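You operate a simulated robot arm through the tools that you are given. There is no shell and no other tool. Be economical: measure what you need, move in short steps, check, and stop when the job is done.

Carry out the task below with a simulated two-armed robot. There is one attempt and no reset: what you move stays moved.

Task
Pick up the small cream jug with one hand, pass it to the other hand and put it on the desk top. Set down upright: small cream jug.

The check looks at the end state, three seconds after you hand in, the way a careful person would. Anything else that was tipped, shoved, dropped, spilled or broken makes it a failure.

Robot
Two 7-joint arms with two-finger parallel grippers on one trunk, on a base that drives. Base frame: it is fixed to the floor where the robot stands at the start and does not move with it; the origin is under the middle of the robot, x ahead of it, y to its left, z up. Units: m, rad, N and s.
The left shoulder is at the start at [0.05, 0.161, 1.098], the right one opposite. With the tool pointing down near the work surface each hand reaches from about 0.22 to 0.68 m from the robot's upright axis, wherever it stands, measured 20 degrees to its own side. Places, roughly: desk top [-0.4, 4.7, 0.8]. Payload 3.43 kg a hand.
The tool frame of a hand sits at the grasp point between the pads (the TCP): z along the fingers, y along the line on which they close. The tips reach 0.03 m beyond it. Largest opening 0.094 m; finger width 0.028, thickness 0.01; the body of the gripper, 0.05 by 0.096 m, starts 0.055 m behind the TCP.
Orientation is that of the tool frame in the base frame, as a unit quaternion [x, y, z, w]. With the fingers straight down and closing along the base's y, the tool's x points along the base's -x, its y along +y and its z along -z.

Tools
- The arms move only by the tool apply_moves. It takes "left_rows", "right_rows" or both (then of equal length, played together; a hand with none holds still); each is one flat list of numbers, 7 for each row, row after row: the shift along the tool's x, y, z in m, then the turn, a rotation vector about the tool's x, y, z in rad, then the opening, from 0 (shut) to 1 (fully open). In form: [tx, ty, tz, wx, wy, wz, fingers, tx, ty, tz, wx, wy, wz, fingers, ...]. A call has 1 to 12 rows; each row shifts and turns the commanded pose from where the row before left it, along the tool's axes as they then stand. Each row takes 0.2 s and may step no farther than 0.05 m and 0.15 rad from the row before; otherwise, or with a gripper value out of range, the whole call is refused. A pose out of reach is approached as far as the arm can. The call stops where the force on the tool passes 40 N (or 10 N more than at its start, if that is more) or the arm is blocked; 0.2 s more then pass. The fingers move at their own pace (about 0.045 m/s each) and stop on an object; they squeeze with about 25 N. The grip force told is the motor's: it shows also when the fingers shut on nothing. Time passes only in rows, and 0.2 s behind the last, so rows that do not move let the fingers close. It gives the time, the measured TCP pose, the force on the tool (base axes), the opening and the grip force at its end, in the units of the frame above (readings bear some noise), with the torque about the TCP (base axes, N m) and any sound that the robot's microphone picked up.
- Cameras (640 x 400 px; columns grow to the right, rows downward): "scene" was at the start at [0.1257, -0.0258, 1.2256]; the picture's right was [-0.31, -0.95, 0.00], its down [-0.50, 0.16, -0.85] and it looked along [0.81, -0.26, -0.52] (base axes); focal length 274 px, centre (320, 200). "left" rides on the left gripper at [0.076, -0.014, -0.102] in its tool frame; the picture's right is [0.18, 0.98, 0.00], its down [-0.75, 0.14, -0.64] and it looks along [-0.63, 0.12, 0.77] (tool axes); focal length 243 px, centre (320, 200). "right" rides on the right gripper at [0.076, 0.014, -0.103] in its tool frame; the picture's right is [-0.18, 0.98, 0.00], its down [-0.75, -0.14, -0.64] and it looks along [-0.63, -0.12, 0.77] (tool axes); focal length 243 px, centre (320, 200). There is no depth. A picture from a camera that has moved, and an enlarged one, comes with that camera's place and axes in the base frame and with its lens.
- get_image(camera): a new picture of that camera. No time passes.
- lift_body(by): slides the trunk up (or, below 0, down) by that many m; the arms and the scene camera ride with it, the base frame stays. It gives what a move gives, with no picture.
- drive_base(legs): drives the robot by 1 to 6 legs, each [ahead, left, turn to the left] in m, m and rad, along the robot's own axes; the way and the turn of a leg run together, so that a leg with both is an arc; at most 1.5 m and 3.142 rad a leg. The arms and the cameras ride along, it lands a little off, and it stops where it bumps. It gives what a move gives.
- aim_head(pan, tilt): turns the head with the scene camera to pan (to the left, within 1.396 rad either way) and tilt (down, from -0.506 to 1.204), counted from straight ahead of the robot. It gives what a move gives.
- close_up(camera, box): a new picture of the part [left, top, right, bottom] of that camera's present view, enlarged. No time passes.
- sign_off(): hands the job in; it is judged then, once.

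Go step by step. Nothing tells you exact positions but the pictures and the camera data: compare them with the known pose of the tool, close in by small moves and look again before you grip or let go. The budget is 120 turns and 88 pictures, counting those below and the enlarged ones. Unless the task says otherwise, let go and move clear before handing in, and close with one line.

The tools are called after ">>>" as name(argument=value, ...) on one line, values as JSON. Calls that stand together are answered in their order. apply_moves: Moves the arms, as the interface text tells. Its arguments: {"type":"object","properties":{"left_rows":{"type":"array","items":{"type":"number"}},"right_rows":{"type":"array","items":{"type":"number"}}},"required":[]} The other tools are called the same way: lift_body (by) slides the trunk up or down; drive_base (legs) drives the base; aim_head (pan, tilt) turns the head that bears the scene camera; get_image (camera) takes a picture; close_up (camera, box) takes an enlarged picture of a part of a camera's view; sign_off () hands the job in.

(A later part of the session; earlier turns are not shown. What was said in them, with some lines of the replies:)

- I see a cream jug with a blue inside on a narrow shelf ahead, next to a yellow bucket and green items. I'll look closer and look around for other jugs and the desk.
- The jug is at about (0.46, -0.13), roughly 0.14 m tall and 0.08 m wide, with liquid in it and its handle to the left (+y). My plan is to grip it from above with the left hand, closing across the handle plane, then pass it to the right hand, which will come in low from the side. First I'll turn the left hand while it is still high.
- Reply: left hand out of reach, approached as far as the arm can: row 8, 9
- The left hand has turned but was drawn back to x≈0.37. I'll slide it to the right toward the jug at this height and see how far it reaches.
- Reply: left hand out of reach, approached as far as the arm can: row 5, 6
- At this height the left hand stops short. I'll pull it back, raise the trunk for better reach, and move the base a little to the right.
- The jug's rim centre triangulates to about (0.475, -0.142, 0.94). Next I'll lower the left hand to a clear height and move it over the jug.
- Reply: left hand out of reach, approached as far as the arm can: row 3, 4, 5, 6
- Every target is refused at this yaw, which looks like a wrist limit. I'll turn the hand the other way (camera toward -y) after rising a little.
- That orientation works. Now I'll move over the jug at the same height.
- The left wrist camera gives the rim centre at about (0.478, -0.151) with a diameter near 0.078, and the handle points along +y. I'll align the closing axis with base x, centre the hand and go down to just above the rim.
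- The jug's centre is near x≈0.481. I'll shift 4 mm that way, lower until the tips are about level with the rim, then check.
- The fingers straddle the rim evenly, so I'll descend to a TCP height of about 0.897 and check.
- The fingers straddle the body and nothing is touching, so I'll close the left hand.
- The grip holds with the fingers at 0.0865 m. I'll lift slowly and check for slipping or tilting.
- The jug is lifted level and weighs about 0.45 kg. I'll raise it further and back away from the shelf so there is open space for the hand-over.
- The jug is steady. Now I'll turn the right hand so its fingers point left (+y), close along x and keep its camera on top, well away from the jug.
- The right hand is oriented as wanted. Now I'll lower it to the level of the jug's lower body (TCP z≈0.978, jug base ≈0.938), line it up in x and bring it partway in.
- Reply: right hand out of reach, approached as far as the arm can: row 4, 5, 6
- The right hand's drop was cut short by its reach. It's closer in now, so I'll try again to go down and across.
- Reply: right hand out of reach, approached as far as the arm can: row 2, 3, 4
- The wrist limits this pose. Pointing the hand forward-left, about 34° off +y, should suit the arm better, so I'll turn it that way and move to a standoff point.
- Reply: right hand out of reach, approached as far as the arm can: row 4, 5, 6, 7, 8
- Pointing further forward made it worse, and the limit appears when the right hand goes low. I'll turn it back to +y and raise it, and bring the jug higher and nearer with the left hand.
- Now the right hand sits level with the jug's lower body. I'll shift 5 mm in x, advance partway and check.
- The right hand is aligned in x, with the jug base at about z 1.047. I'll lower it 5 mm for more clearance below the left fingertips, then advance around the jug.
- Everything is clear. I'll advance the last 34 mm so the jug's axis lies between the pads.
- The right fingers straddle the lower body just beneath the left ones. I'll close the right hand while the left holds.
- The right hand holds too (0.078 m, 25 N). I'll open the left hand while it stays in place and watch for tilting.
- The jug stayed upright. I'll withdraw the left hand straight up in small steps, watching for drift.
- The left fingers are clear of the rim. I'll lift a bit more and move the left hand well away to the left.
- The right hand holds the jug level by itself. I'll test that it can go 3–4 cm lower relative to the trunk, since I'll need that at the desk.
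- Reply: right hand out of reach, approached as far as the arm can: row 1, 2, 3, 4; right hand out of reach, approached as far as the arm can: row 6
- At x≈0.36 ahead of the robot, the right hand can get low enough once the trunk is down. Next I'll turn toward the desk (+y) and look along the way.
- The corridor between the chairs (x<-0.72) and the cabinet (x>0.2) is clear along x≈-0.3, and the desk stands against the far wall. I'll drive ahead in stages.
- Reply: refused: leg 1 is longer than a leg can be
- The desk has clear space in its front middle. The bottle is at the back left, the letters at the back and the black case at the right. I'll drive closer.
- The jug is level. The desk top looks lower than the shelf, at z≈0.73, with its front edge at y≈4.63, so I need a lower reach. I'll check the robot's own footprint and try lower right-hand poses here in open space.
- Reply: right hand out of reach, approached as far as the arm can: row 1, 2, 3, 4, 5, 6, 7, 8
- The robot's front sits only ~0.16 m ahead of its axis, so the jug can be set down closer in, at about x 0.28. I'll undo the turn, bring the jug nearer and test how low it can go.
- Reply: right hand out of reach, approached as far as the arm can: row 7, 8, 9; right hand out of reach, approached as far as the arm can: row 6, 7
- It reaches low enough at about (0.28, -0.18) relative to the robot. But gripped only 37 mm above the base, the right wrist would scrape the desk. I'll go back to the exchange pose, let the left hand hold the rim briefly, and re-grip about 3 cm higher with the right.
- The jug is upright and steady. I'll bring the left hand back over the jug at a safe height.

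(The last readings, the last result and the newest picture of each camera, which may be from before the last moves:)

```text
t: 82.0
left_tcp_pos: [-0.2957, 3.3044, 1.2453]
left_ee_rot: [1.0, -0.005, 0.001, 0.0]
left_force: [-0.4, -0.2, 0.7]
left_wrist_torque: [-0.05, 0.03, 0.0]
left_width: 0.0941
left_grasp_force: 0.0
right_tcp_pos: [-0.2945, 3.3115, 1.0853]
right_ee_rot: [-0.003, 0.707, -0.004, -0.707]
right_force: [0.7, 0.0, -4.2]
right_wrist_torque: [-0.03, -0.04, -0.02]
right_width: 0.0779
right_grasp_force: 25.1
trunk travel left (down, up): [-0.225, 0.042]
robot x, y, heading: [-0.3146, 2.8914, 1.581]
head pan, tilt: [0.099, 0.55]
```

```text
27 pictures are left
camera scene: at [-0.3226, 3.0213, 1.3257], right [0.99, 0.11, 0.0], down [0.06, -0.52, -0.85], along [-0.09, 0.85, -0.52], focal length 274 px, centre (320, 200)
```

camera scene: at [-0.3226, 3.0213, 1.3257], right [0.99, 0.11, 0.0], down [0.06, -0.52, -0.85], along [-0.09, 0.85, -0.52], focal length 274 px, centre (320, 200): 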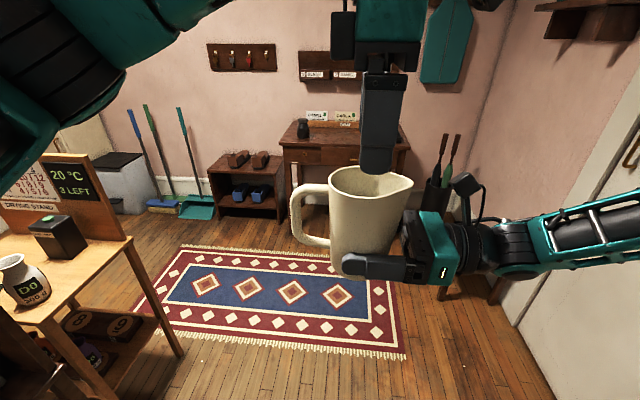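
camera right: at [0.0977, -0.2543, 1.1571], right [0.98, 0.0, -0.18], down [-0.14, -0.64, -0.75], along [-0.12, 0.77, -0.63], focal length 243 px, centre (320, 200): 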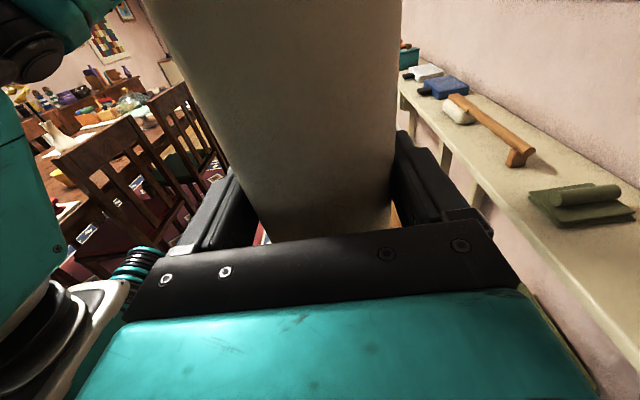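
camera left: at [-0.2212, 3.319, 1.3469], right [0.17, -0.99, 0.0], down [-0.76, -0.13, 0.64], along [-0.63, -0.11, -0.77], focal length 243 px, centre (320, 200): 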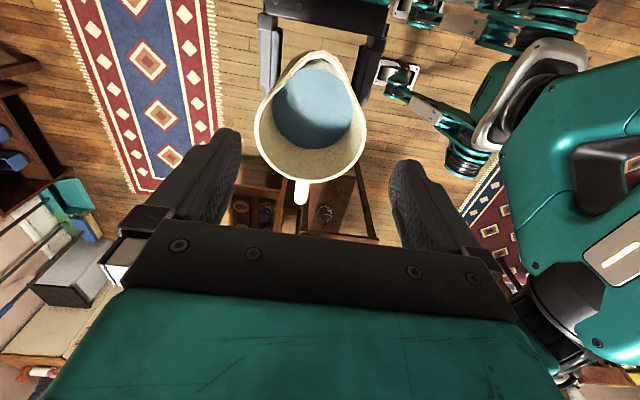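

The left hand is over the jug. I'll shift 8 mm in +y, lower to just above the rim and check centring.

>>> apply_moves(left_rows=[0, -0.008, 0, 0, 0, 0, 1, 0, 0, 0.012, 0, 0, 0, 1, 0, 0, 0.01, 0, 0, 0, 1])

>>> get_image(camera="left")

```text
t: 82.8
left_tcp_pos: [-0.2982, 3.3139, 1.224]
left_ee_rot: [1.0, -0.006, -0.001, 0.0]
left_force: [-0.7, -0.1, 0.0]
left_wrist_torque: [-0.01, -0.01, -0.04]
left_width: 0.0938
left_grasp_force: 0.1
right_tcp_pos: [-0.2935, 3.3112, 1.0856]
right_ee_rot: [-0.002, 0.707, -0.003, -0.707]
right_force: [0.2, 0.0, -4.5]
right_wrist_torque: [-0.01, -0.09, -0.01]
right_width: 0.078
right_grasp_force: 25.4
trunk travel left (down, up): [-0.225, 0.042]
robot x, y, heading: [-0.3126, 2.8924, 1.578]
head pan, tilt: [0.099, 0.55]
```

```text
26 pictures are left
camera left: at [-0.2226, 3.328, 1.3262], right [0.17, -0.98, 0.0], down [-0.76, -0.13, 0.64], along [-0.63, -0.11, -0.77], focal length 243 px, centre (320, 200)
```

left: 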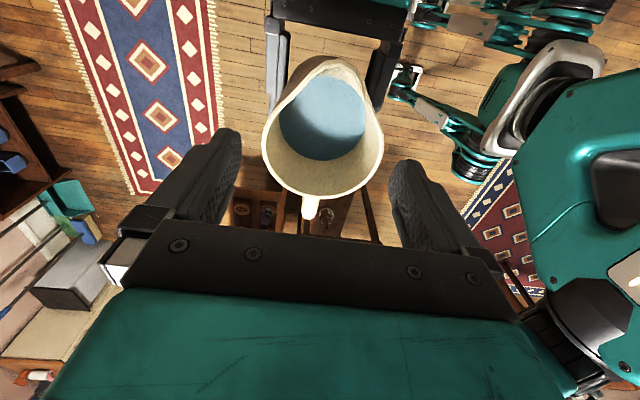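

The rim is centred between the fingers, matching the earlier good pick, so I'll descend with the tips stopping above the future right-hand grip.

>>> apply_moves(left_rows=[0, 0, 0.012, 0, 0, 0, 1, 0, 0, 0.012, 0, 0, 0, 1, 0, 0, 0.012, 0, 0, 0, 1, 0, 0, 0.012, 0, 0, 0, 1, 0, 0, 0.0105, 0, 0, 0, 1])

>>> get_image(camera="left")

>>> close_up(camera="scene", box=[260, 80, 500, 300])

```text
t: 84.0
left_tcp_pos: [-0.2988, 3.3132, 1.1648]
left_ee_rot: [1.0, -0.006, 0.0, 0.0]
left_force: [-0.2, 0.4, 0.0]
left_wrist_torque: [0.04, 0.04, 0.02]
left_width: 0.094
left_grasp_force: 0.1
right_tcp_pos: [-0.2945, 3.3106, 1.0848]
right_ee_rot: [-0.002, 0.708, -0.003, -0.707]
right_force: [-0.3, 0.4, -5.0]
right_wrist_torque: [0.01, -0.07, 0.04]
right_width: 0.0777
right_grasp_force: 25.2
trunk travel left (down, up): [-0.225, 0.042]
robot x, y, heading: [-0.3138, 2.8928, 1.585]
head pan, tilt: [0.099, 0.55]
```

```text
25 pictures are left
camera left: at [-0.2236, 3.3283, 1.2668], right [0.17, -0.99, 0.0], down [-0.76, -0.13, 0.64], along [-0.63, -0.11, -0.77], focal length 243 px, centre (320, 200)
```

left: 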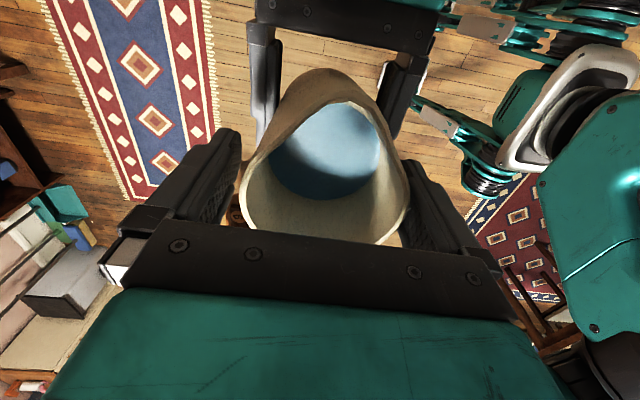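

```text
1.82 times, centred on (380, 190) of scene
camera zoom: at [-0.3236, 3.0215, 1.3257], right [0.99, 0.11, 0.0], down [0.06, -0.52, -0.85], along [-0.09, 0.85, -0.52], focal length 498 px, centre (211, 218)
```

zoom: 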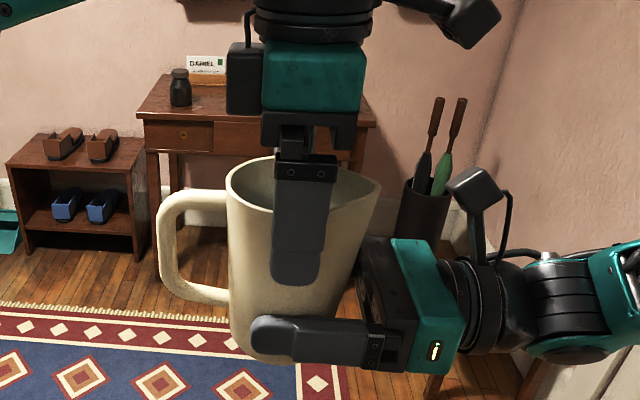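

Both hands are well placed. I'll close the left, then open the right.

>>> apply_moves(left_rows=[0, 0, 0, 0, 0, 0, 0, 0, 0, 0, 0, 0, 0, 0, 0, 0, 0, 0, 0, 0, 0, 0, 0, 0, 0, 0, 0, 0])

>>> apply_moves(right_rows=[0, 0, 0, 0, 0, 0, 0.86, 0, 0, 0, 0, 0, 0, 0.93, 0, 0, 0, 0, 0, 0, 1, 0, 0, 0, 0, 0, 0, 1])

>>> close_up(camera="scene", box=[260, 80, 500, 300])

```text
t: 85.0
left_tcp_pos: [-0.2996, 3.313, 1.1655]
left_ee_rot: [1.0, -0.008, 0.0, 0.002]
left_force: [-0.3, -17.4, 1.1]
left_wrist_torque: [-0.44, -0.06, 0.14]
left_width: 0.0834
left_grasp_force: 24.8
right_tcp_pos: [-0.2934, 3.3119, 1.0849]
right_ee_rot: [0.0, 0.708, -0.002, -0.706]
right_force: [-0.1, 18.1, -4.4]
right_wrist_torque: [-0.99, 0.04, -0.25]
right_width: 0.078
right_grasp_force: 25.5
trunk travel left (down, up): [-0.225, 0.042]
robot x, y, heading: [-0.3127, 2.8888, 1.582]
head pan, tilt: [0.099, 0.55]
```

```text
t: 86.0
left_tcp_pos: [-0.2991, 3.3144, 1.1664]
left_ee_rot: [1.0, -0.006, 0.0, 0.0]
left_force: [0.3, 0.5, 0.2]
left_wrist_torque: [-0.01, -0.09, 0.0]
left_width: 0.0831
left_grasp_force: 24.6
right_tcp_pos: [-0.2949, 3.3112, 1.085]
right_ee_rot: [-0.003, 0.708, -0.004, -0.707]
right_force: [-0.3, 0.4, -0.2]
right_wrist_torque: [-0.01, 0.0, -0.03]
right_width: 0.0943
right_grasp_force: 0.2
trunk travel left (down, up): [-0.225, 0.042]
robot x, y, heading: [-0.3136, 2.8886, 1.578]
head pan, tilt: [0.099, 0.55]
```

```text
1.82 times, centred on (380, 190) of scene
camera zoom: at [-0.3236, 3.0214, 1.3257], right [0.99, 0.11, 0.0], down [0.06, -0.52, -0.85], along [-0.09, 0.85, -0.52], focal length 498 px, centre (211, 218)
```

zoom: 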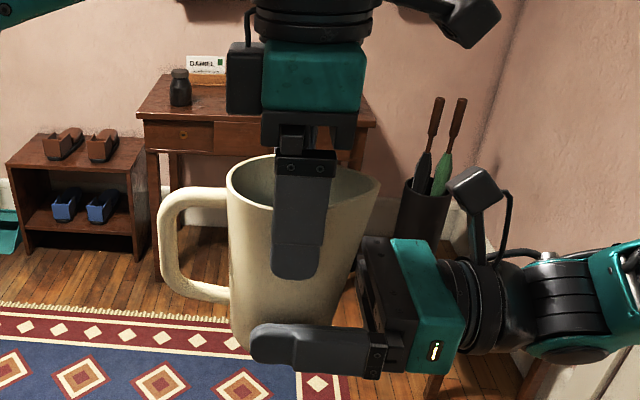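

The left hand holds the jug. I'll raise the open right hand 29 mm along the jug and centre it.

>>> apply_moves(right_rows=[0.01, 0.0025, 0, 0, 0, 0, 1, 0.01, 0, 0, 0, 0, 0, 1, 0.009, 0, 0, 0, 0, 0, 1])

>>> close_up(camera="scene", box=[260, 80, 500, 300])

>>> get_image(camera="left")

```text
t: 86.8
left_tcp_pos: [-0.2999, 3.3149, 1.1662]
left_ee_rot: [1.0, -0.007, -0.001, 0.0]
left_force: [-0.4, -0.3, 0.9]
left_wrist_torque: [0.02, -0.05, -0.01]
left_width: 0.0833
left_grasp_force: 25.5
right_tcp_pos: [-0.2956, 3.3129, 1.1147]
right_ee_rot: [-0.002, 0.708, -0.003, -0.706]
right_force: [0.3, -0.1, 0.4]
right_wrist_torque: [0.03, 0.02, -0.03]
right_width: 0.0939
right_grasp_force: 0.1
trunk travel left (down, up): [-0.225, 0.042]
robot x, y, heading: [-0.3139, 2.8903, 1.586]
head pan, tilt: [0.099, 0.55]
```

```text
1.82 times, centred on (380, 190) of scene
camera zoom: at [-0.3235, 3.0213, 1.3257], right [0.99, 0.11, 0.0], down [0.06, -0.52, -0.85], along [-0.09, 0.85, -0.52], focal length 498 px, centre (211, 218)
```

zoom: 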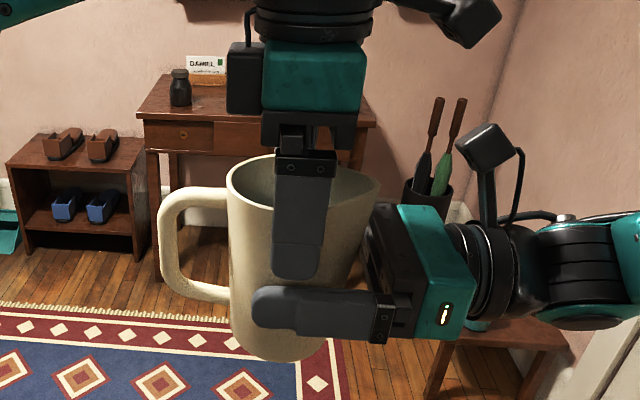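

```text
21 pictures are left
camera left: at [-0.2234, 3.328, 1.2671], right [0.17, -0.99, 0.0], down [-0.76, -0.13, 0.64], along [-0.63, -0.11, -0.77], focal length 243 px, centre (320, 200)
```

left: 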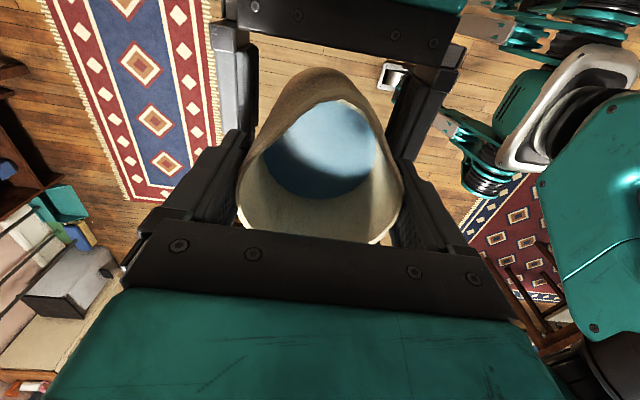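

Good. I'll close the right hand, then open the left and lift it off.

>>> apply_moves(right_rows=[0, 0, 0, 0, 0, 0, 0, 0, 0, 0, 0, 0, 0, 0, 0, 0, 0, 0, 0, 0, 0, 0, 0, 0, 0, 0, 0, 0])

>>> apply_moves(left_rows=[0, 0, 0, 0, 0, 0, 0.92, 0, 0, 0, 0, 0, 0, 0.96, 0, 0, 0, 0, 0, 0, 1, 0, 0, 0, 0, 0, 0, 1])

>>> get_image(camera="left")

```text
t: 87.8
left_tcp_pos: [-0.2998, 3.3133, 1.1647]
left_ee_rot: [1.0, -0.007, 0.001, 0.001]
left_force: [1.3, -3.9, -0.7]
left_wrist_torque: [-0.15, -0.08, 0.04]
left_width: 0.0833
left_grasp_force: 25.3
right_tcp_pos: [-0.2949, 3.3136, 1.1143]
right_ee_rot: [-0.003, 0.707, -0.003, -0.707]
right_force: [-1.0, 3.3, 0.7]
right_wrist_torque: [-0.02, -0.1, -0.01]
right_width: 0.0801
right_grasp_force: 25.5
trunk travel left (down, up): [-0.225, 0.042]
robot x, y, heading: [-0.3161, 2.8907, 1.581]
head pan, tilt: [0.099, 0.55]
```

```text
t: 88.8
left_tcp_pos: [-0.3002, 3.3149, 1.1647]
left_ee_rot: [1.0, -0.006, -0.001, 0.0]
left_force: [0.7, 0.1, -0.5]
left_wrist_torque: [0.01, 0.0, 0.02]
left_width: 0.0938
left_grasp_force: 0.0
right_tcp_pos: [-0.2953, 3.3142, 1.1143]
right_ee_rot: [-0.002, 0.707, -0.003, -0.707]
right_force: [-0.7, -0.1, 0.1]
right_wrist_torque: [-0.01, -0.06, 0.01]
right_width: 0.0802
right_grasp_force: 24.9
trunk travel left (down, up): [-0.225, 0.042]
robot x, y, heading: [-0.3126, 2.8898, 1.582]
head pan, tilt: [0.099, 0.55]
```

```text
20 pictures are left
camera left: at [-0.2235, 3.3281, 1.2671], right [0.17, -0.99, 0.0], down [-0.76, -0.13, 0.64], along [-0.63, -0.11, -0.77], focal length 243 px, centre (320, 200)
```

left: 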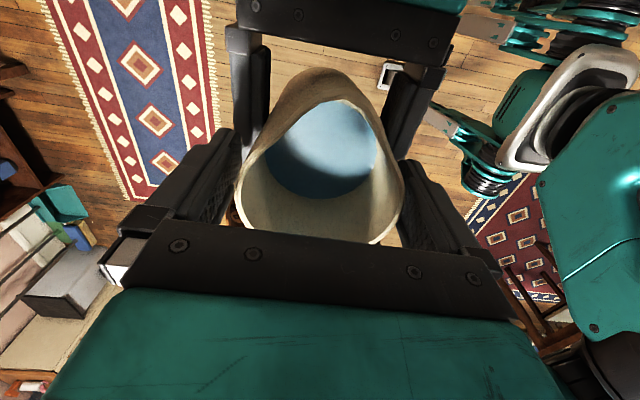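

The right hand alone holds the jug, now about 66 mm above its base. The left hand goes straight up and away to the left.

>>> apply_moves(left_rows=[0, 0, -0.012, 0, 0, 0, 1, 0, 0, -0.015, 0, 0, 0, 1, 0, 0, -0.015, 0, 0, 0, 1, 0, 0, -0.02, 0, 0, 0, 1, 0, 0, -0.02, 0, 0, 0, 1])

>>> apply_moves(left_rows=[-0.03, 0, 0, 0, 0, 0, 1, -0.04, 0, 0, 0, 0, 0, 1, -0.04, 0, 0, 0, 0, 0, 1, -0.04, 0, 0, 0, 0, 0, 1, -0.04, 0, 0, 0, 0, 0, 1, -0.04, 0, 0, 0, 0, 0, 1, -0.04, 0, 0, 0, 0, 0, 1])

>>> get_image(camera="scene")

```text
t: 90.0
left_tcp_pos: [-0.2988, 3.3134, 1.2466]
left_ee_rot: [1.0, -0.007, 0.0, -0.001]
left_force: [0.5, 0.3, 0.1]
left_wrist_torque: [-0.02, -0.01, 0.04]
left_width: 0.0939
left_grasp_force: 0.1
right_tcp_pos: [-0.2948, 3.3125, 1.1135]
right_ee_rot: [-0.002, 0.707, -0.002, -0.707]
right_force: [0.0, 0.5, -0.4]
right_wrist_torque: [-0.02, -0.09, -0.01]
right_width: 0.08
right_grasp_force: 24.4
trunk travel left (down, up): [-0.225, 0.042]
robot x, y, heading: [-0.3129, 2.8906, 1.578]
head pan, tilt: [0.099, 0.55]
```

```text
t: 91.5
left_tcp_pos: [-0.5691, 3.3169, 1.2496]
left_ee_rot: [1.0, -0.006, 0.0, 0.0]
left_force: [0.3, 0.5, 0.4]
left_wrist_torque: [-0.01, 0.01, -0.01]
left_width: 0.0939
left_grasp_force: 0.0
right_tcp_pos: [-0.2954, 3.3141, 1.1139]
right_ee_rot: [-0.003, 0.708, -0.003, -0.706]
right_force: [-0.2, 0.8, -0.4]
right_wrist_torque: [0.01, -0.09, 0.0]
right_width: 0.0799
right_grasp_force: 24.7
trunk travel left (down, up): [-0.225, 0.042]
robot x, y, heading: [-0.315, 2.8938, 1.579]
head pan, tilt: [0.099, 0.55]
```

```text
19 pictures are left
camera scene: at [-0.3243, 3.0211, 1.3257], right [0.99, 0.11, 0.0], down [0.06, -0.52, -0.85], along [-0.09, 0.85, -0.52], focal length 274 px, centre (320, 200)
```

scene: 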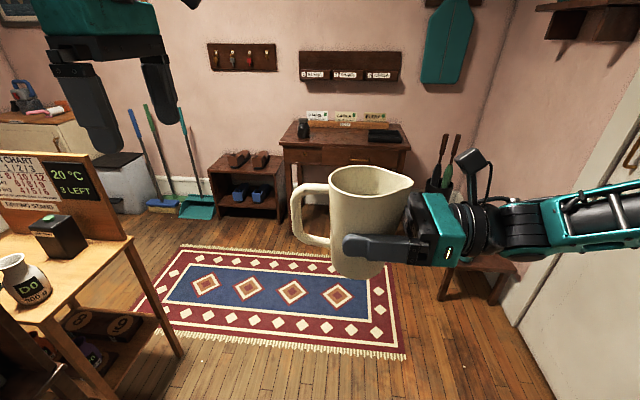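

The re-grip is done. I'll pull the left hand back a little, then drive to a spot in front of the desk with the jug still high.

>>> apply_moves(left_rows=[0, 0.03, 0, 0, 0, 0, 1, 0, 0.03, 0, 0, 0, 0, 1, 0, 0.03, 0, 0, 0, 0, 1, 0, 0.03, 0, 0, 0, 0, 1])

>>> drive_base(legs=[[0.9, 0, -0.008], [0, 0.265, 0]])

>>> get_image(camera="scene")

```text
t: 92.5
left_tcp_pos: [-0.5679, 3.1964, 1.2499]
left_ee_rot: [1.0, -0.006, 0.0, 0.0]
left_force: [0.2, 0.0, 0.6]
left_wrist_torque: [0.03, 0.02, -0.01]
left_width: 0.0941
left_grasp_force: 0.1
right_tcp_pos: [-0.2954, 3.3132, 1.1145]
right_ee_rot: [-0.002, 0.708, -0.003, -0.706]
right_force: [0.2, 0.0, -0.8]
right_wrist_torque: [0.02, -0.06, 0.0]
right_width: 0.0801
right_grasp_force: 24.8
trunk travel left (down, up): [-0.225, 0.042]
robot x, y, heading: [-0.3146, 2.892, 1.572]
head pan, tilt: [0.099, 0.55]
```

```text
t: 98.9
left_tcp_pos: [-0.8384, 4.1186, 1.2486]
left_ee_rot: [1.0, -0.014, 0.0, 0.0]
left_force: [0.1, -1.1, 0.2]
left_wrist_torque: [0.01, 0.02, 0.03]
left_width: 0.094
left_grasp_force: 0.0
right_tcp_pos: [-0.5609, 4.2316, 1.114]
right_ee_rot: [0.002, 0.707, 0.002, -0.707]
right_force: [0.2, 0.4, 0.3]
right_wrist_torque: [0.02, -0.1, -0.01]
right_width: 0.08
right_grasp_force: 24.7
trunk travel left (down, up): [-0.225, 0.042]
robot x, y, heading: [-0.589, 3.8066, 1.567]
head pan, tilt: [0.099, 0.55]
```

```text
18 pictures are left
camera scene: at [-0.5942, 3.9403, 1.3257], right [1.0, 0.09, 0.0], down [0.05, -0.52, -0.85], along [-0.08, 0.85, -0.52], focal length 274 px, centre (320, 200)
```

scene: 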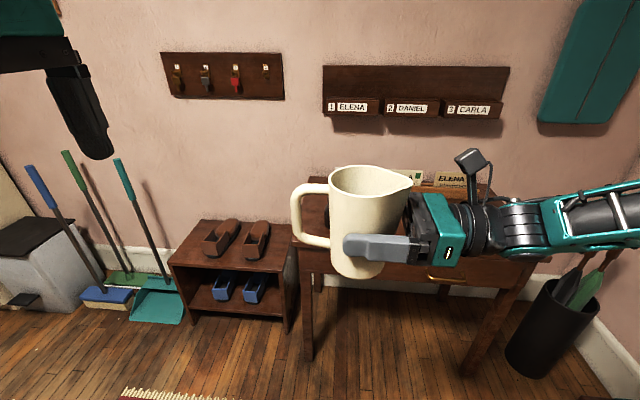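

I'm in front of the desk. I'll bring the jug to the placing pose relative to the robot, keep it high, and edge closer.

>>> apply_moves(right_rows=[0, -0.02, -0.016, 0, 0, 0, 0, 0, -0.025, -0.02, 0, 0, 0, 0, 0, -0.025, -0.022, 0, 0, 0, 0, 0, -0.025, -0.022, 0, 0, 0, 0, 0, -0.025, -0.02, 0, 0, 0, 0, 0, -0.015, -0.015, 0, 0, 0, 0])

>>> drive_base(legs=[[0.42, 0, 0]])

>>> aim_head(pan=-0.1, tilt=0.95)

>>> get_image(camera="scene")

```text
t: 100.3
left_tcp_pos: [-0.8369, 4.1187, 1.2495]
left_ee_rot: [1.0, -0.013, 0.0, 0.0]
left_force: [0.3, 0.3, -0.4]
left_wrist_torque: [0.0, -0.03, 0.02]
left_width: 0.094
left_grasp_force: 0.1
right_tcp_pos: [-0.4468, 4.0955, 1.1142]
right_ee_rot: [0.002, 0.708, 0.001, -0.706]
right_force: [-0.3, -0.1, 0.5]
right_wrist_torque: [-0.02, -0.06, 0.03]
right_width: 0.0799
right_grasp_force: 24.8
trunk travel left (down, up): [-0.225, 0.042]
robot x, y, heading: [-0.5829, 3.8125, 1.564]
head pan, tilt: [0.099, 0.55]
```

```text
t: 102.9
left_tcp_pos: [-0.8346, 4.5477, 1.2494]
left_ee_rot: [1.0, -0.013, -0.001, 0.0]
left_force: [-0.6, -0.1, -0.2]
left_wrist_torque: [-0.03, 0.01, -0.01]
left_width: 0.0938
left_grasp_force: 0.1
right_tcp_pos: [-0.445, 4.5226, 1.1146]
right_ee_rot: [0.003, 0.708, 0.002, -0.707]
right_force: [-1.1, 1.2, 0.2]
right_wrist_torque: [0.0, -0.05, -0.02]
right_width: 0.0799
right_grasp_force: 24.7
trunk travel left (down, up): [-0.225, 0.042]
robot x, y, heading: [-0.5834, 4.2326, 1.561]
head pan, tilt: [0.099, 0.55]
```

```text
t: 103.8
left_tcp_pos: [-0.8344, 4.5468, 1.2484]
left_ee_rot: [1.0, -0.013, 0.0, 0.0]
left_force: [-0.1, -0.7, -0.5]
left_wrist_torque: [-0.01, 0.0, 0.0]
left_width: 0.0939
left_grasp_force: 0.0
right_tcp_pos: [-0.4442, 4.5232, 1.1147]
right_ee_rot: [0.002, 0.708, 0.002, -0.707]
right_force: [0.5, 0.0, -0.6]
right_wrist_torque: [-0.01, -0.07, -0.02]
right_width: 0.0795
right_grasp_force: 25.3
trunk travel left (down, up): [-0.225, 0.042]
robot x, y, heading: [-0.5832, 4.2387, 1.566]
head pan, tilt: [-0.099, 0.949]
```

```text
17 pictures are left
camera scene: at [-0.5753, 4.3505, 1.2928], right [0.99, -0.1, 0.0], down [-0.08, -0.81, -0.58], along [0.06, 0.58, -0.81], focal length 274 px, centre (320, 200)
```

scene: 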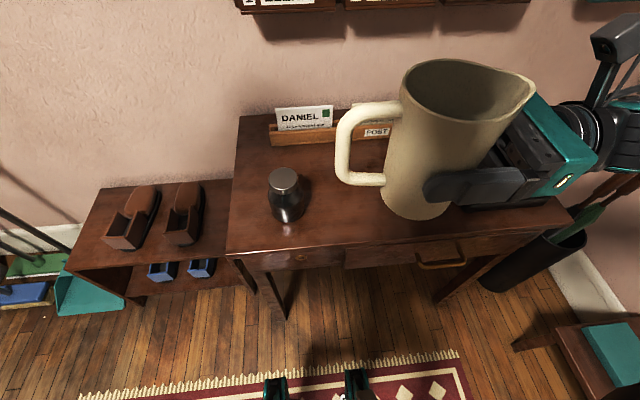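

I have a good overhead view. I'll zoom in on the bottle and the black case to pick a spot that also leaves room for the wrist.

>>> close_up(camera="scene", box=[220, 90, 620, 280])

>>> get_image(camera="right")

```text
1.60 times, centred on (420, 185) of scene
camera zoom: at [-0.5753, 4.3505, 1.2928], right [0.99, -0.1, 0.0], down [-0.08, -0.81, -0.58], along [0.06, 0.58, -0.81], focal length 438 px, centre (160, 224)
```

zoom: 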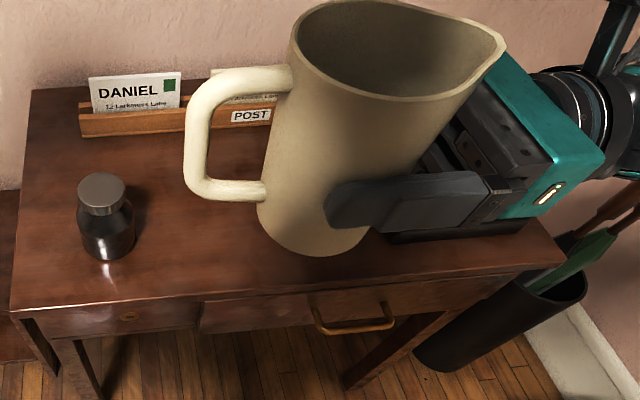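

```text
15 pictures are left
camera right: at [-0.3428, 4.5382, 1.1901], right [0.01, 0.98, -0.19], down [0.64, -0.15, -0.75], along [-0.77, -0.11, -0.63], focal length 243 px, centre (320, 200)
```

right: 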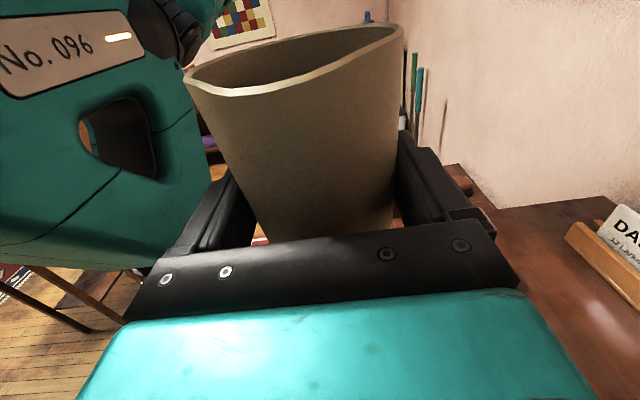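

The black case's front face is at y≈4.68 for x>-0.19, and the bottle is near (-0.62, 4.725). A spot around (-0.46, 4.69) suits if I turn the base slightly right so the wrist hangs toward the desk's front. I'll drive there with the jug high.

>>> drive_base(legs=[[0, 0, -0.12], [0.1, 0.073, 0], [0.08, 0, 0]])

>>> get_image(camera="scene")

```text
t: 105.7
left_tcp_pos: [-0.8329, 4.659, 1.2484]
left_ee_rot: [0.997, -0.079, 0.0, -0.001]
left_force: [-0.5, -0.1, -0.5]
left_wrist_torque: [-0.01, 0.01, -0.02]
left_width: 0.0938
left_grasp_force: 0.0
right_tcp_pos: [-0.4482, 4.5827, 1.1142]
right_ee_rot: [0.051, 0.706, 0.049, -0.704]
right_force: [0.4, 0.1, 0.0]
right_wrist_torque: [0.0, -0.05, 0.04]
right_width: 0.0799
right_grasp_force: 24.6
trunk travel left (down, up): [-0.225, 0.042]
robot x, y, heading: [-0.6262, 4.3158, 1.436]
head pan, tilt: [-0.099, 0.949]
stopped in leg 2: the robot was blocked; the commanded pose is now the measured one
```

```text
14 pictures are left
camera scene: at [-0.6011, 4.429, 1.2928], right [0.97, -0.24, 0.0], down [-0.19, -0.79, -0.58], along [0.14, 0.57, -0.81], focal length 274 px, centre (320, 200)
```

scene: 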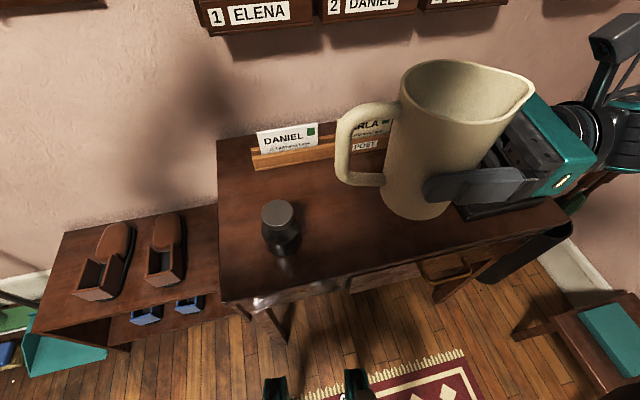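

The base was blocked about 0.31 m from the desk edge, so that is as close as it gets. The right arm's low limit depends mostly on how far right the hand is, so I'll back off slightly, turn right a little more, shift left, and reach further out to the right.

>>> drive_base(legs=[[-0.04, 0, 0], [0, 0, -0.086], [0.008, 0.108, 0]])

>>> apply_moves(right_rows=[0, 0.02, -0.01, 0, 0, 0, 0, 0, 0.025, -0.01, 0, 0, 0, 0, 0, 0.025, -0.01, 0, 0, 0, 0, 0, 0.025, -0.01, 0, 0, 0, 0, 0, 0.025, -0.01, 0, 0, 0, 0, 0, 0.02, -0.01, 0, 0, 0, 0])

>>> lift_body(by=-0.12)

>>> get_image(camera="scene")

```text
t: 107.8
left_tcp_pos: [-0.9148, 4.6696, 1.248]
left_ee_rot: [0.992, -0.123, 0.002, 0.001]
left_force: [-0.8, 0.1, -0.6]
left_wrist_torque: [-0.04, -0.07, -0.03]
left_width: 0.0941
left_grasp_force: 0.1
right_tcp_pos: [-0.5384, 4.5593, 1.1147]
right_ee_rot: [0.081, 0.705, 0.08, -0.7]
right_force: [-0.7, 0.5, -0.3]
right_wrist_torque: [0.0, -0.13, -0.02]
right_width: 0.0798
right_grasp_force: 25.8
trunk travel left (down, up): [-0.225, 0.042]
robot x, y, heading: [-0.7306, 4.3113, 1.344]
head pan, tilt: [-0.099, 0.949]
```

```text
t: 109.2
left_tcp_pos: [-0.9095, 4.6699, 1.2486]
left_ee_rot: [0.992, -0.124, -0.001, 0.001]
left_force: [-0.8, -1.1, 0.6]
left_wrist_torque: [0.0, -0.02, 0.02]
left_width: 0.0938
left_grasp_force: 0.0
right_tcp_pos: [-0.4453, 4.6843, 1.1133]
right_ee_rot: [0.082, 0.704, 0.08, -0.701]
right_force: [0.6, 0.1, -0.2]
right_wrist_torque: [0.01, -0.1, 0.03]
right_width: 0.08
right_grasp_force: 24.9
trunk travel left (down, up): [-0.225, 0.042]
robot x, y, heading: [-0.7319, 4.3059, 1.343]
head pan, tilt: [-0.099, 0.949]
```

```text
t: 110.7
left_tcp_pos: [-0.9113, 4.6696, 1.129]
left_ee_rot: [0.992, -0.124, 0.0, 0.001]
left_force: [0.1, -0.2, 0.0]
left_wrist_torque: [0.03, 0.0, -0.02]
left_width: 0.0941
left_grasp_force: 0.0
right_tcp_pos: [-0.4456, 4.6826, 0.9946]
right_ee_rot: [0.081, 0.703, 0.08, -0.702]
right_force: [0.5, 0.8, -0.4]
right_wrist_torque: [-0.04, -0.1, 0.01]
right_width: 0.08
right_grasp_force: 25.1
trunk travel left (down, up): [-0.105, 0.162]
robot x, y, heading: [-0.7317, 4.3113, 1.34]
head pan, tilt: [-0.099, 0.949]
```

```text
13 pictures are left
camera scene: at [-0.7008, 4.4195, 1.1728], right [0.95, -0.32, 0.0], down [-0.26, -0.77, -0.58], along [0.19, 0.55, -0.81], focal length 274 px, centre (320, 200)
```

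scene: 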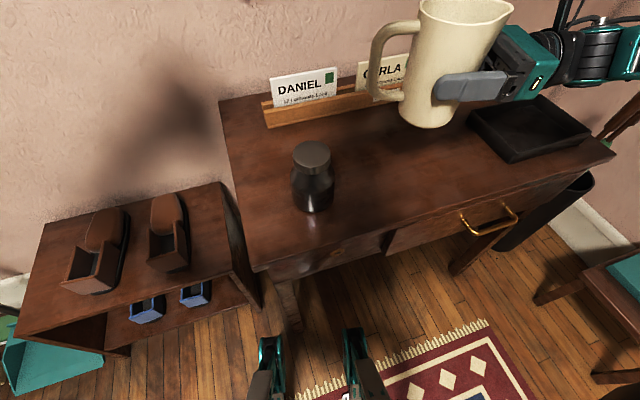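

This view is clear: the spot is free, with the bottle to its left and the case to its right. I'll shift the jug 15 mm further in, lower the trunk the rest of the way, and start lowering the arm.

>>> apply_moves(right_rows=[0, 0.008, 0, 0, 0, 0, 0, 0, 0.008, 0, 0, 0, 0, 0])

>>> lift_body(by=-0.1)

>>> apply_moves(right_rows=[-0.01, 0, 0, 0, 0, 0, 0, -0.01, 0, 0, 0, 0, 0, 0, -0.01, 0, 0, 0, 0, 0, 0, -0.01, 0, 0, 0, 0, 0, 0])

>>> get_image(camera="scene")

```text
t: 111.3
left_tcp_pos: [-0.9106, 4.6693, 1.1286]
left_ee_rot: [0.992, -0.124, 0.0, 0.001]
left_force: [0.2, 0.4, 1.0]
left_wrist_torque: [-0.01, 0.03, 0.01]
left_width: 0.094
left_grasp_force: 0.1
right_tcp_pos: [-0.4419, 4.7005, 0.9942]
right_ee_rot: [0.08, 0.704, 0.079, -0.702]
right_force: [0.4, -1.0, -0.1]
right_wrist_torque: [-0.02, -0.08, -0.01]
right_width: 0.0799
right_grasp_force: 24.3
trunk travel left (down, up): [-0.105, 0.162]
robot x, y, heading: [-0.7353, 4.3072, 1.341]
head pan, tilt: [-0.099, 0.949]
```

```text
t: 112.6
left_tcp_pos: [-0.9102, 4.6686, 1.0285]
left_ee_rot: [0.992, -0.124, 0.0, 0.002]
left_force: [0.9, -0.6, -0.6]
left_wrist_torque: [-0.03, 0.05, -0.01]
left_width: 0.094
left_grasp_force: 0.0
right_tcp_pos: [-0.4419, 4.6998, 0.8942]
right_ee_rot: [0.081, 0.704, 0.08, -0.701]
right_force: [-0.2, 0.6, -0.5]
right_wrist_torque: [-0.02, -0.09, -0.01]
right_width: 0.0801
right_grasp_force: 24.8
trunk travel left (down, up): [-0.005, 0.262]
robot x, y, heading: [-0.7331, 4.3093, 1.34]
head pan, tilt: [-0.099, 0.949]
```

```text
t: 113.6
left_tcp_pos: [-0.9107, 4.6681, 1.0279]
left_ee_rot: [0.992, -0.124, 0.0, 0.002]
left_force: [-0.5, 0.2, -0.3]
left_wrist_torque: [-0.01, 0.02, 0.0]
left_width: 0.094
left_grasp_force: 0.0
right_tcp_pos: [-0.4423, 4.7002, 0.8528]
right_ee_rot: [0.081, 0.703, 0.08, -0.702]
right_force: [0.8, 0.2, 0.2]
right_wrist_torque: [0.0, -0.04, 0.0]
right_width: 0.0797
right_grasp_force: 25.7
trunk travel left (down, up): [-0.005, 0.262]
robot x, y, heading: [-0.7346, 4.307, 1.342]
head pan, tilt: [-0.099, 0.949]
```

```text
12 pictures are left
camera scene: at [-0.7008, 4.4196, 1.0727], right [0.95, -0.32, 0.0], down [-0.26, -0.77, -0.58], along [0.19, 0.55, -0.81], focal length 274 px, centre (320, 200)
```

scene: 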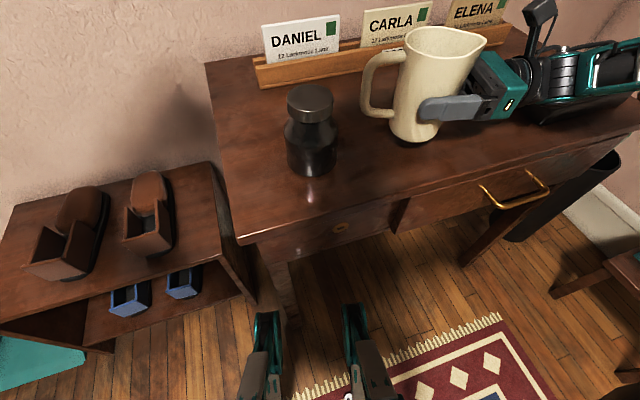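

>>> close_up(camera="scene", box=[340, 0, 640, 190])

```text
2.11 times, centred on (490, 95) of scene
camera zoom: at [-0.7008, 4.4196, 1.0727], right [0.95, -0.32, 0.0], down [-0.26, -0.77, -0.58], along [0.19, 0.55, -0.81], focal length 577 px, centre (-38, 421)
```

zoom: 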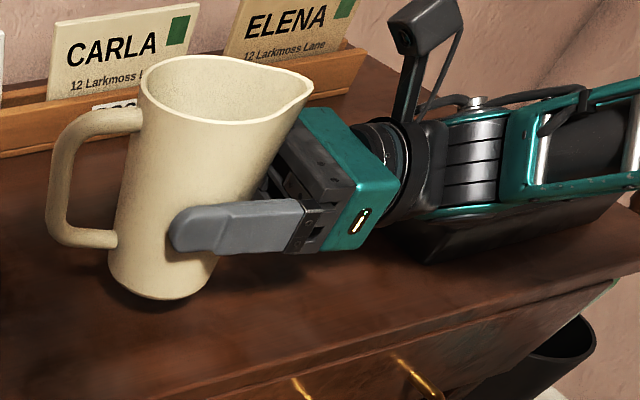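

The black case is beneath the right forearm, but by my estimate the wrist and forearm pass about 1 cm in front of and above its edge. I'll shift 10 mm back toward the front edge for margin and lower another 3 cm in small steps.

>>> apply_moves(right_rows=[0, -0.01, 0, 0, 0, 0, 0, -0.008, 0, 0, 0, 0, 0, 0, -0.008, 0, 0, 0, 0, 0, 0, -0.008, 0, 0, 0, 0, 0, 0, -0.006, 0, 0, 0, 0, 0, 0])

>>> close_up(camera="scene", box=[340, 0, 640, 190])

```text
t: 114.8
left_tcp_pos: [-0.9113, 4.6692, 1.0276]
left_ee_rot: [0.992, -0.124, 0.0, 0.0]
left_force: [0.2, 0.1, -0.1]
left_wrist_torque: [0.01, 0.04, 0.0]
left_width: 0.0939
left_grasp_force: 0.1
right_tcp_pos: [-0.4443, 4.6901, 0.8244]
right_ee_rot: [0.08, 0.703, 0.08, -0.702]
right_force: [0.4, 0.2, -0.1]
right_wrist_torque: [-0.01, -0.08, 0.01]
right_width: 0.0799
right_grasp_force: 25.2
trunk travel left (down, up): [-0.005, 0.262]
robot x, y, heading: [-0.7358, 4.3088, 1.343]
head pan, tilt: [-0.099, 0.949]
```

```text
2.11 times, centred on (490, 95) of scene
camera zoom: at [-0.7008, 4.4196, 1.0727], right [0.95, -0.32, 0.0], down [-0.26, -0.77, -0.58], along [0.19, 0.55, -0.81], focal length 577 px, centre (-38, 421)
```

zoom: 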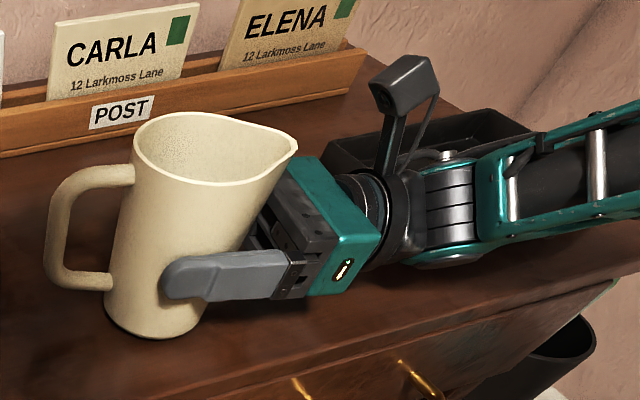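

The arm passes in front of the tray without touching it. I'll lower in fine steps, watching the force for contact.

>>> apply_moves(right_rows=[-0.005, 0, 0, 0, 0, 0, 0, -0.005, 0, 0, 0, 0, 0, 0])

>>> close_up(camera="scene", box=[340, 40, 640, 230])

```text
t: 115.4
left_tcp_pos: [-0.9113, 4.6684, 1.0292]
left_ee_rot: [0.992, -0.123, 0.0, 0.0]
left_force: [-0.3, 0.0, -0.2]
left_wrist_torque: [0.03, 0.0, 0.0]
left_width: 0.0939
left_grasp_force: 0.1
right_tcp_pos: [-0.4457, 4.6889, 0.8182]
right_ee_rot: [-0.078, -0.701, -0.082, 0.704]
right_force: [4.1, -3.6, 16.9]
right_wrist_torque: [0.04, 0.46, 0.08]
right_width: 0.0799
right_grasp_force: 25.7
trunk travel left (down, up): [-0.005, 0.262]
robot x, y, heading: [-0.7352, 4.3068, 1.342]
head pan, tilt: [-0.099, 0.949]
```

```text
2.11 times, centred on (490, 135) of scene
camera zoom: at [-0.7011, 4.4182, 1.0734], right [0.95, -0.32, 0.0], down [-0.26, -0.77, -0.58], along [0.19, 0.55, -0.81], focal length 577 px, centre (-38, 337)
```

zoom: 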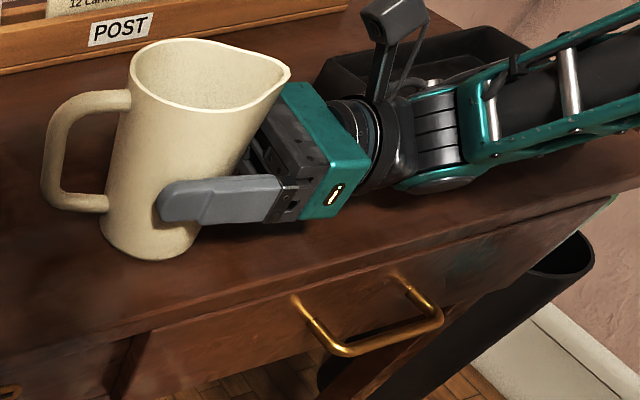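

The jug's base touches the desk, with an upward force of 17 N at TCP z 0.818. I'll ease off 1.5 mm, then open the right hand.

>>> apply_moves(right_rows=[0.0015, 0, 0, 0, 0, 0, 0, 0, 0, 0, 0, 0, 0, 0])

```text
t: 116.0
left_tcp_pos: [-0.9107, 4.6678, 1.0293]
left_ee_rot: [0.992, -0.123, 0.0, 0.0]
left_force: [0.0, 0.3, 0.0]
left_wrist_torque: [0.03, -0.02, -0.04]
left_width: 0.0941
left_grasp_force: 0.0
right_tcp_pos: [-0.4443, 4.6899, 0.8175]
right_ee_rot: [0.08, 0.703, 0.081, -0.702]
right_force: [3.8, -0.9, 18.4]
right_wrist_torque: [0.17, 0.52, -0.01]
right_width: 0.0799
right_grasp_force: 25.1
trunk travel left (down, up): [-0.005, 0.262]
robot x, y, heading: [-0.7336, 4.3065, 1.346]
head pan, tilt: [-0.099, 0.949]
```

>>> apply_moves(right_rows=[0.002, 0, 0, 0, 0, 0, 0, 0, 0, 0, 0, 0, 0, 0])

>>> close_up(camera="scene", box=[350, 50, 470, 190])

```text
t: 116.6
left_tcp_pos: [-0.9112, 4.6676, 1.0272]
left_ee_rot: [0.992, -0.124, 0.0, 0.001]
left_force: [-0.1, 0.0, 0.1]
left_wrist_torque: [-0.03, 0.01, -0.01]
left_width: 0.0938
left_grasp_force: 0.1
right_tcp_pos: [-0.4443, 4.6887, 0.8175]
right_ee_rot: [0.081, 0.704, 0.08, -0.701]
right_force: [0.8, 1.6, 10.1]
right_wrist_torque: [0.42, 0.46, -0.04]
right_width: 0.0801
right_grasp_force: 25.3
trunk travel left (down, up): [-0.005, 0.262]
robot x, y, heading: [-0.7358, 4.3143, 1.337]
head pan, tilt: [-0.099, 0.949]
```

```text
2.86 times, centred on (410, 120) of scene
camera zoom: at [-0.7013, 4.419, 1.0728], right [0.95, -0.32, 0.0], down [-0.26, -0.77, -0.58], along [0.19, 0.55, -0.81], focal length 783 px, centre (63, 429)
```

zoom: 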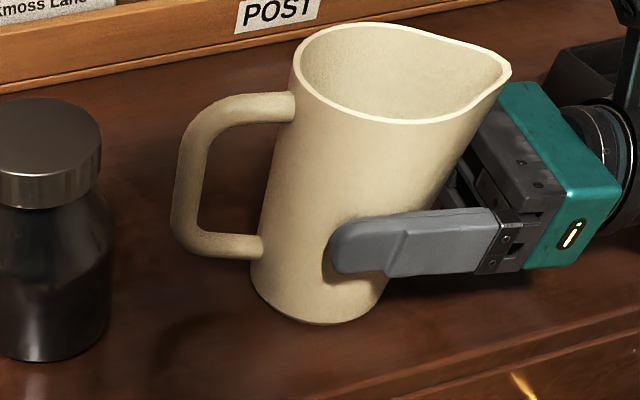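

The jug is resting on the desk with a light load, so I'll open the right hand.

>>> apply_moves(right_rows=[0, 0, 0, 0, 0, 0, 0.87, 0, 0, 0, 0, 0, 0, 0.92, 0, 0, 0, 0, 0, 0, 1, 0, 0, 0, 0, 0, 0, 1])

>>> close_up(camera="scene", box=[350, 50, 550, 190])

>>> get_image(camera="right")

```text
t: 117.6
left_tcp_pos: [-0.9108, 4.6694, 1.0287]
left_ee_rot: [0.992, -0.124, 0.0, 0.0]
left_force: [-0.7, -0.1, -1.2]
left_wrist_torque: [0.02, 0.03, -0.01]
left_width: 0.0939
left_grasp_force: 0.0
right_tcp_pos: [-0.4442, 4.6877, 0.8174]
right_ee_rot: [0.082, 0.704, 0.081, -0.701]
right_force: [1.3, -0.5, 0.1]
right_wrist_torque: [0.0, 0.02, 0.02]
right_width: 0.0943
right_grasp_force: 0.0
trunk travel left (down, up): [-0.005, 0.262]
robot x, y, heading: [-0.7356, 4.3104, 1.342]
head pan, tilt: [-0.099, 0.949]
```

```text
2.86 times, centred on (450, 120) of scene
camera zoom: at [-0.701, 4.4194, 1.0728], right [0.95, -0.32, 0.0], down [-0.26, -0.77, -0.58], along [0.19, 0.55, -0.81], focal length 783 px, centre (-51, 429)
```

zoom: 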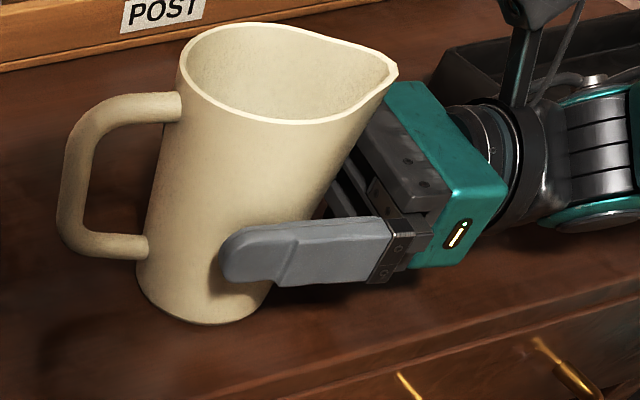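

```text
6 pictures are left
camera right: at [-0.3422, 4.6813, 0.8929], right [0.22, 0.96, -0.19], down [0.6, -0.28, -0.75], along [-0.77, 0.06, -0.63], focal length 243 px, centre (320, 200)
```

right: 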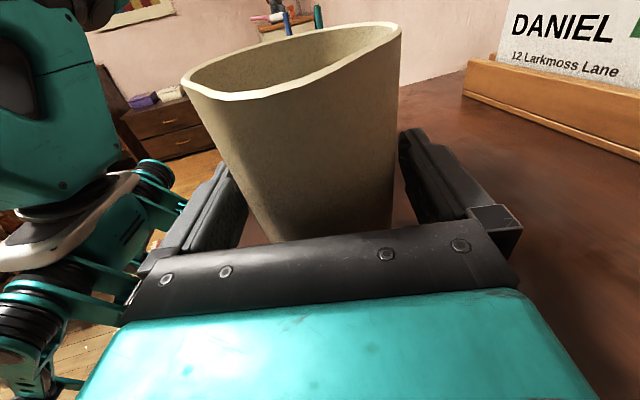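

The jug stands on its own with both fingers clear. I'll withdraw the hand to the right, then rise gently as it clears.

>>> apply_moves(right_rows=[0, 0, -0.01, 0, 0, 0, 1, 0, 0, -0.015, 0, 0, 0, 1, 0.004, 0, -0.015, 0, 0, 0, 1, 0.005, 0, -0.015, 0, 0, 0, 1, 0.005, 0, -0.015, 0, 0, 0, 1, 0.006, 0, -0.015, 0, 0, 0, 1])

>>> get_image(camera="scene")

```text
t: 119.0
left_tcp_pos: [-0.9111, 4.6682, 1.0286]
left_ee_rot: [0.992, -0.124, 0.0, 0.002]
left_force: [-0.2, 0.7, 0.4]
left_wrist_torque: [0.0, 0.03, 0.03]
left_width: 0.0941
left_grasp_force: 0.1
right_tcp_pos: [-0.3592, 4.6707, 0.8385]
right_ee_rot: [0.08, 0.704, 0.079, -0.702]
right_force: [0.4, -0.7, 0.7]
right_wrist_torque: [0.0, -0.03, -0.01]
right_width: 0.0941
right_grasp_force: 0.1
trunk travel left (down, up): [-0.005, 0.262]
robot x, y, heading: [-0.7328, 4.3069, 1.342]
head pan, tilt: [-0.099, 0.949]
```

```text
5 pictures are left
camera scene: at [-0.7009, 4.4193, 1.0728], right [0.95, -0.32, 0.0], down [-0.26, -0.77, -0.58], along [0.19, 0.55, -0.81], focal length 274 px, centre (320, 200)
```

scene: 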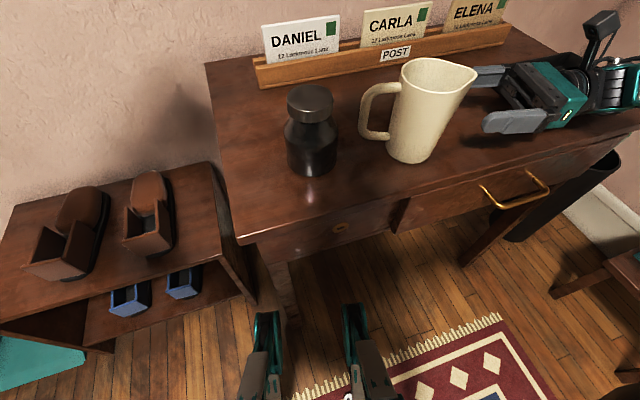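

The jug is free and upright. I'll back off a little more, then raise the right hand clear.

>>> apply_moves(right_rows=[0.006, 0, -0.015, 0, 0, 0, 1, 0.015, 0, -0.01, 0, 0, 0, 1, 0.03, 0, 0, 0, 0, 0, 1, 0.03, 0, 0, 0, 0, 0, 1, 0.04, 0, 0, 0, 0, 0, 1])

>>> drive_base(legs=[[-0.25, 0, 0]])

>>> get_image(camera="scene")

```text
t: 120.2
left_tcp_pos: [-0.9093, 4.6678, 1.0286]
left_ee_rot: [0.992, -0.124, 0.0, 0.001]
left_force: [-0.1, -0.1, 0.4]
left_wrist_torque: [0.0, 0.0, -0.04]
left_width: 0.094
left_grasp_force: 0.1
right_tcp_pos: [-0.338, 4.6633, 0.9601]
right_ee_rot: [0.082, 0.704, 0.08, -0.701]
right_force: [0.3, -0.3, -0.1]
right_wrist_torque: [0.01, -0.07, 0.0]
right_width: 0.0937
right_grasp_force: 0.1
trunk travel left (down, up): [-0.005, 0.262]
robot x, y, heading: [-0.7327, 4.3082, 1.34]
head pan, tilt: [-0.099, 0.949]
```

```text
t: 122.0
left_tcp_pos: [-0.967, 4.4264, 1.029]
left_ee_rot: [0.993, -0.122, 0.0, 0.001]
left_force: [-0.2, -0.4, 0.5]
left_wrist_torque: [-0.02, 0.02, 0.0]
left_width: 0.094
left_grasp_force: 0.1
right_tcp_pos: [-0.3935, 4.4229, 0.9596]
right_ee_rot: [0.08, 0.703, 0.079, -0.702]
right_force: [0.1, -0.4, 1.2]
right_wrist_torque: [-0.02, 0.03, -0.02]
right_width: 0.0941
right_grasp_force: 0.0
trunk travel left (down, up): [-0.005, 0.262]
robot x, y, heading: [-0.789, 4.0669, 1.347]
head pan, tilt: [-0.099, 0.949]
```

```text
4 pictures are left
camera scene: at [-0.7571, 4.1777, 1.0728], right [0.95, -0.32, 0.0], down [-0.26, -0.77, -0.58], along [0.19, 0.55, -0.81], focal length 274 px, centre (320, 200)
```

scene: 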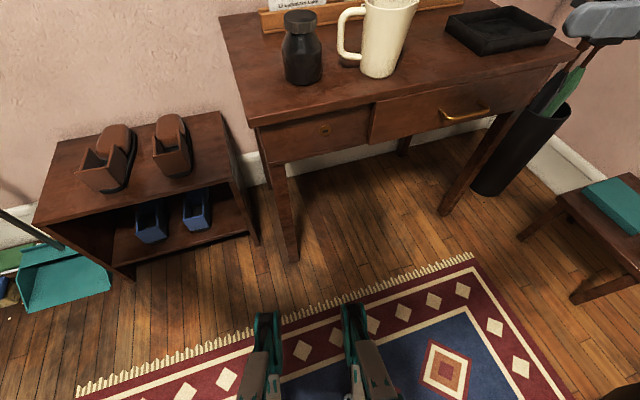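

The jug stands upright on the desk top with both hands clear, and the bottle, tray and letters look undisturbed. I'm handing in.

>>> sign_off()

```text
The job is handed in.
```

The small cream jug is standing upright on the desk top, with both hands clear and nothing else on the desk disturbed in the last picture. The left hand picked it up and the right hand set it down. On the way, the left hand held it briefly once more so the right could take a higher grip. The base was also blocked once by something near the desk, and I backed off and came in from another angle.
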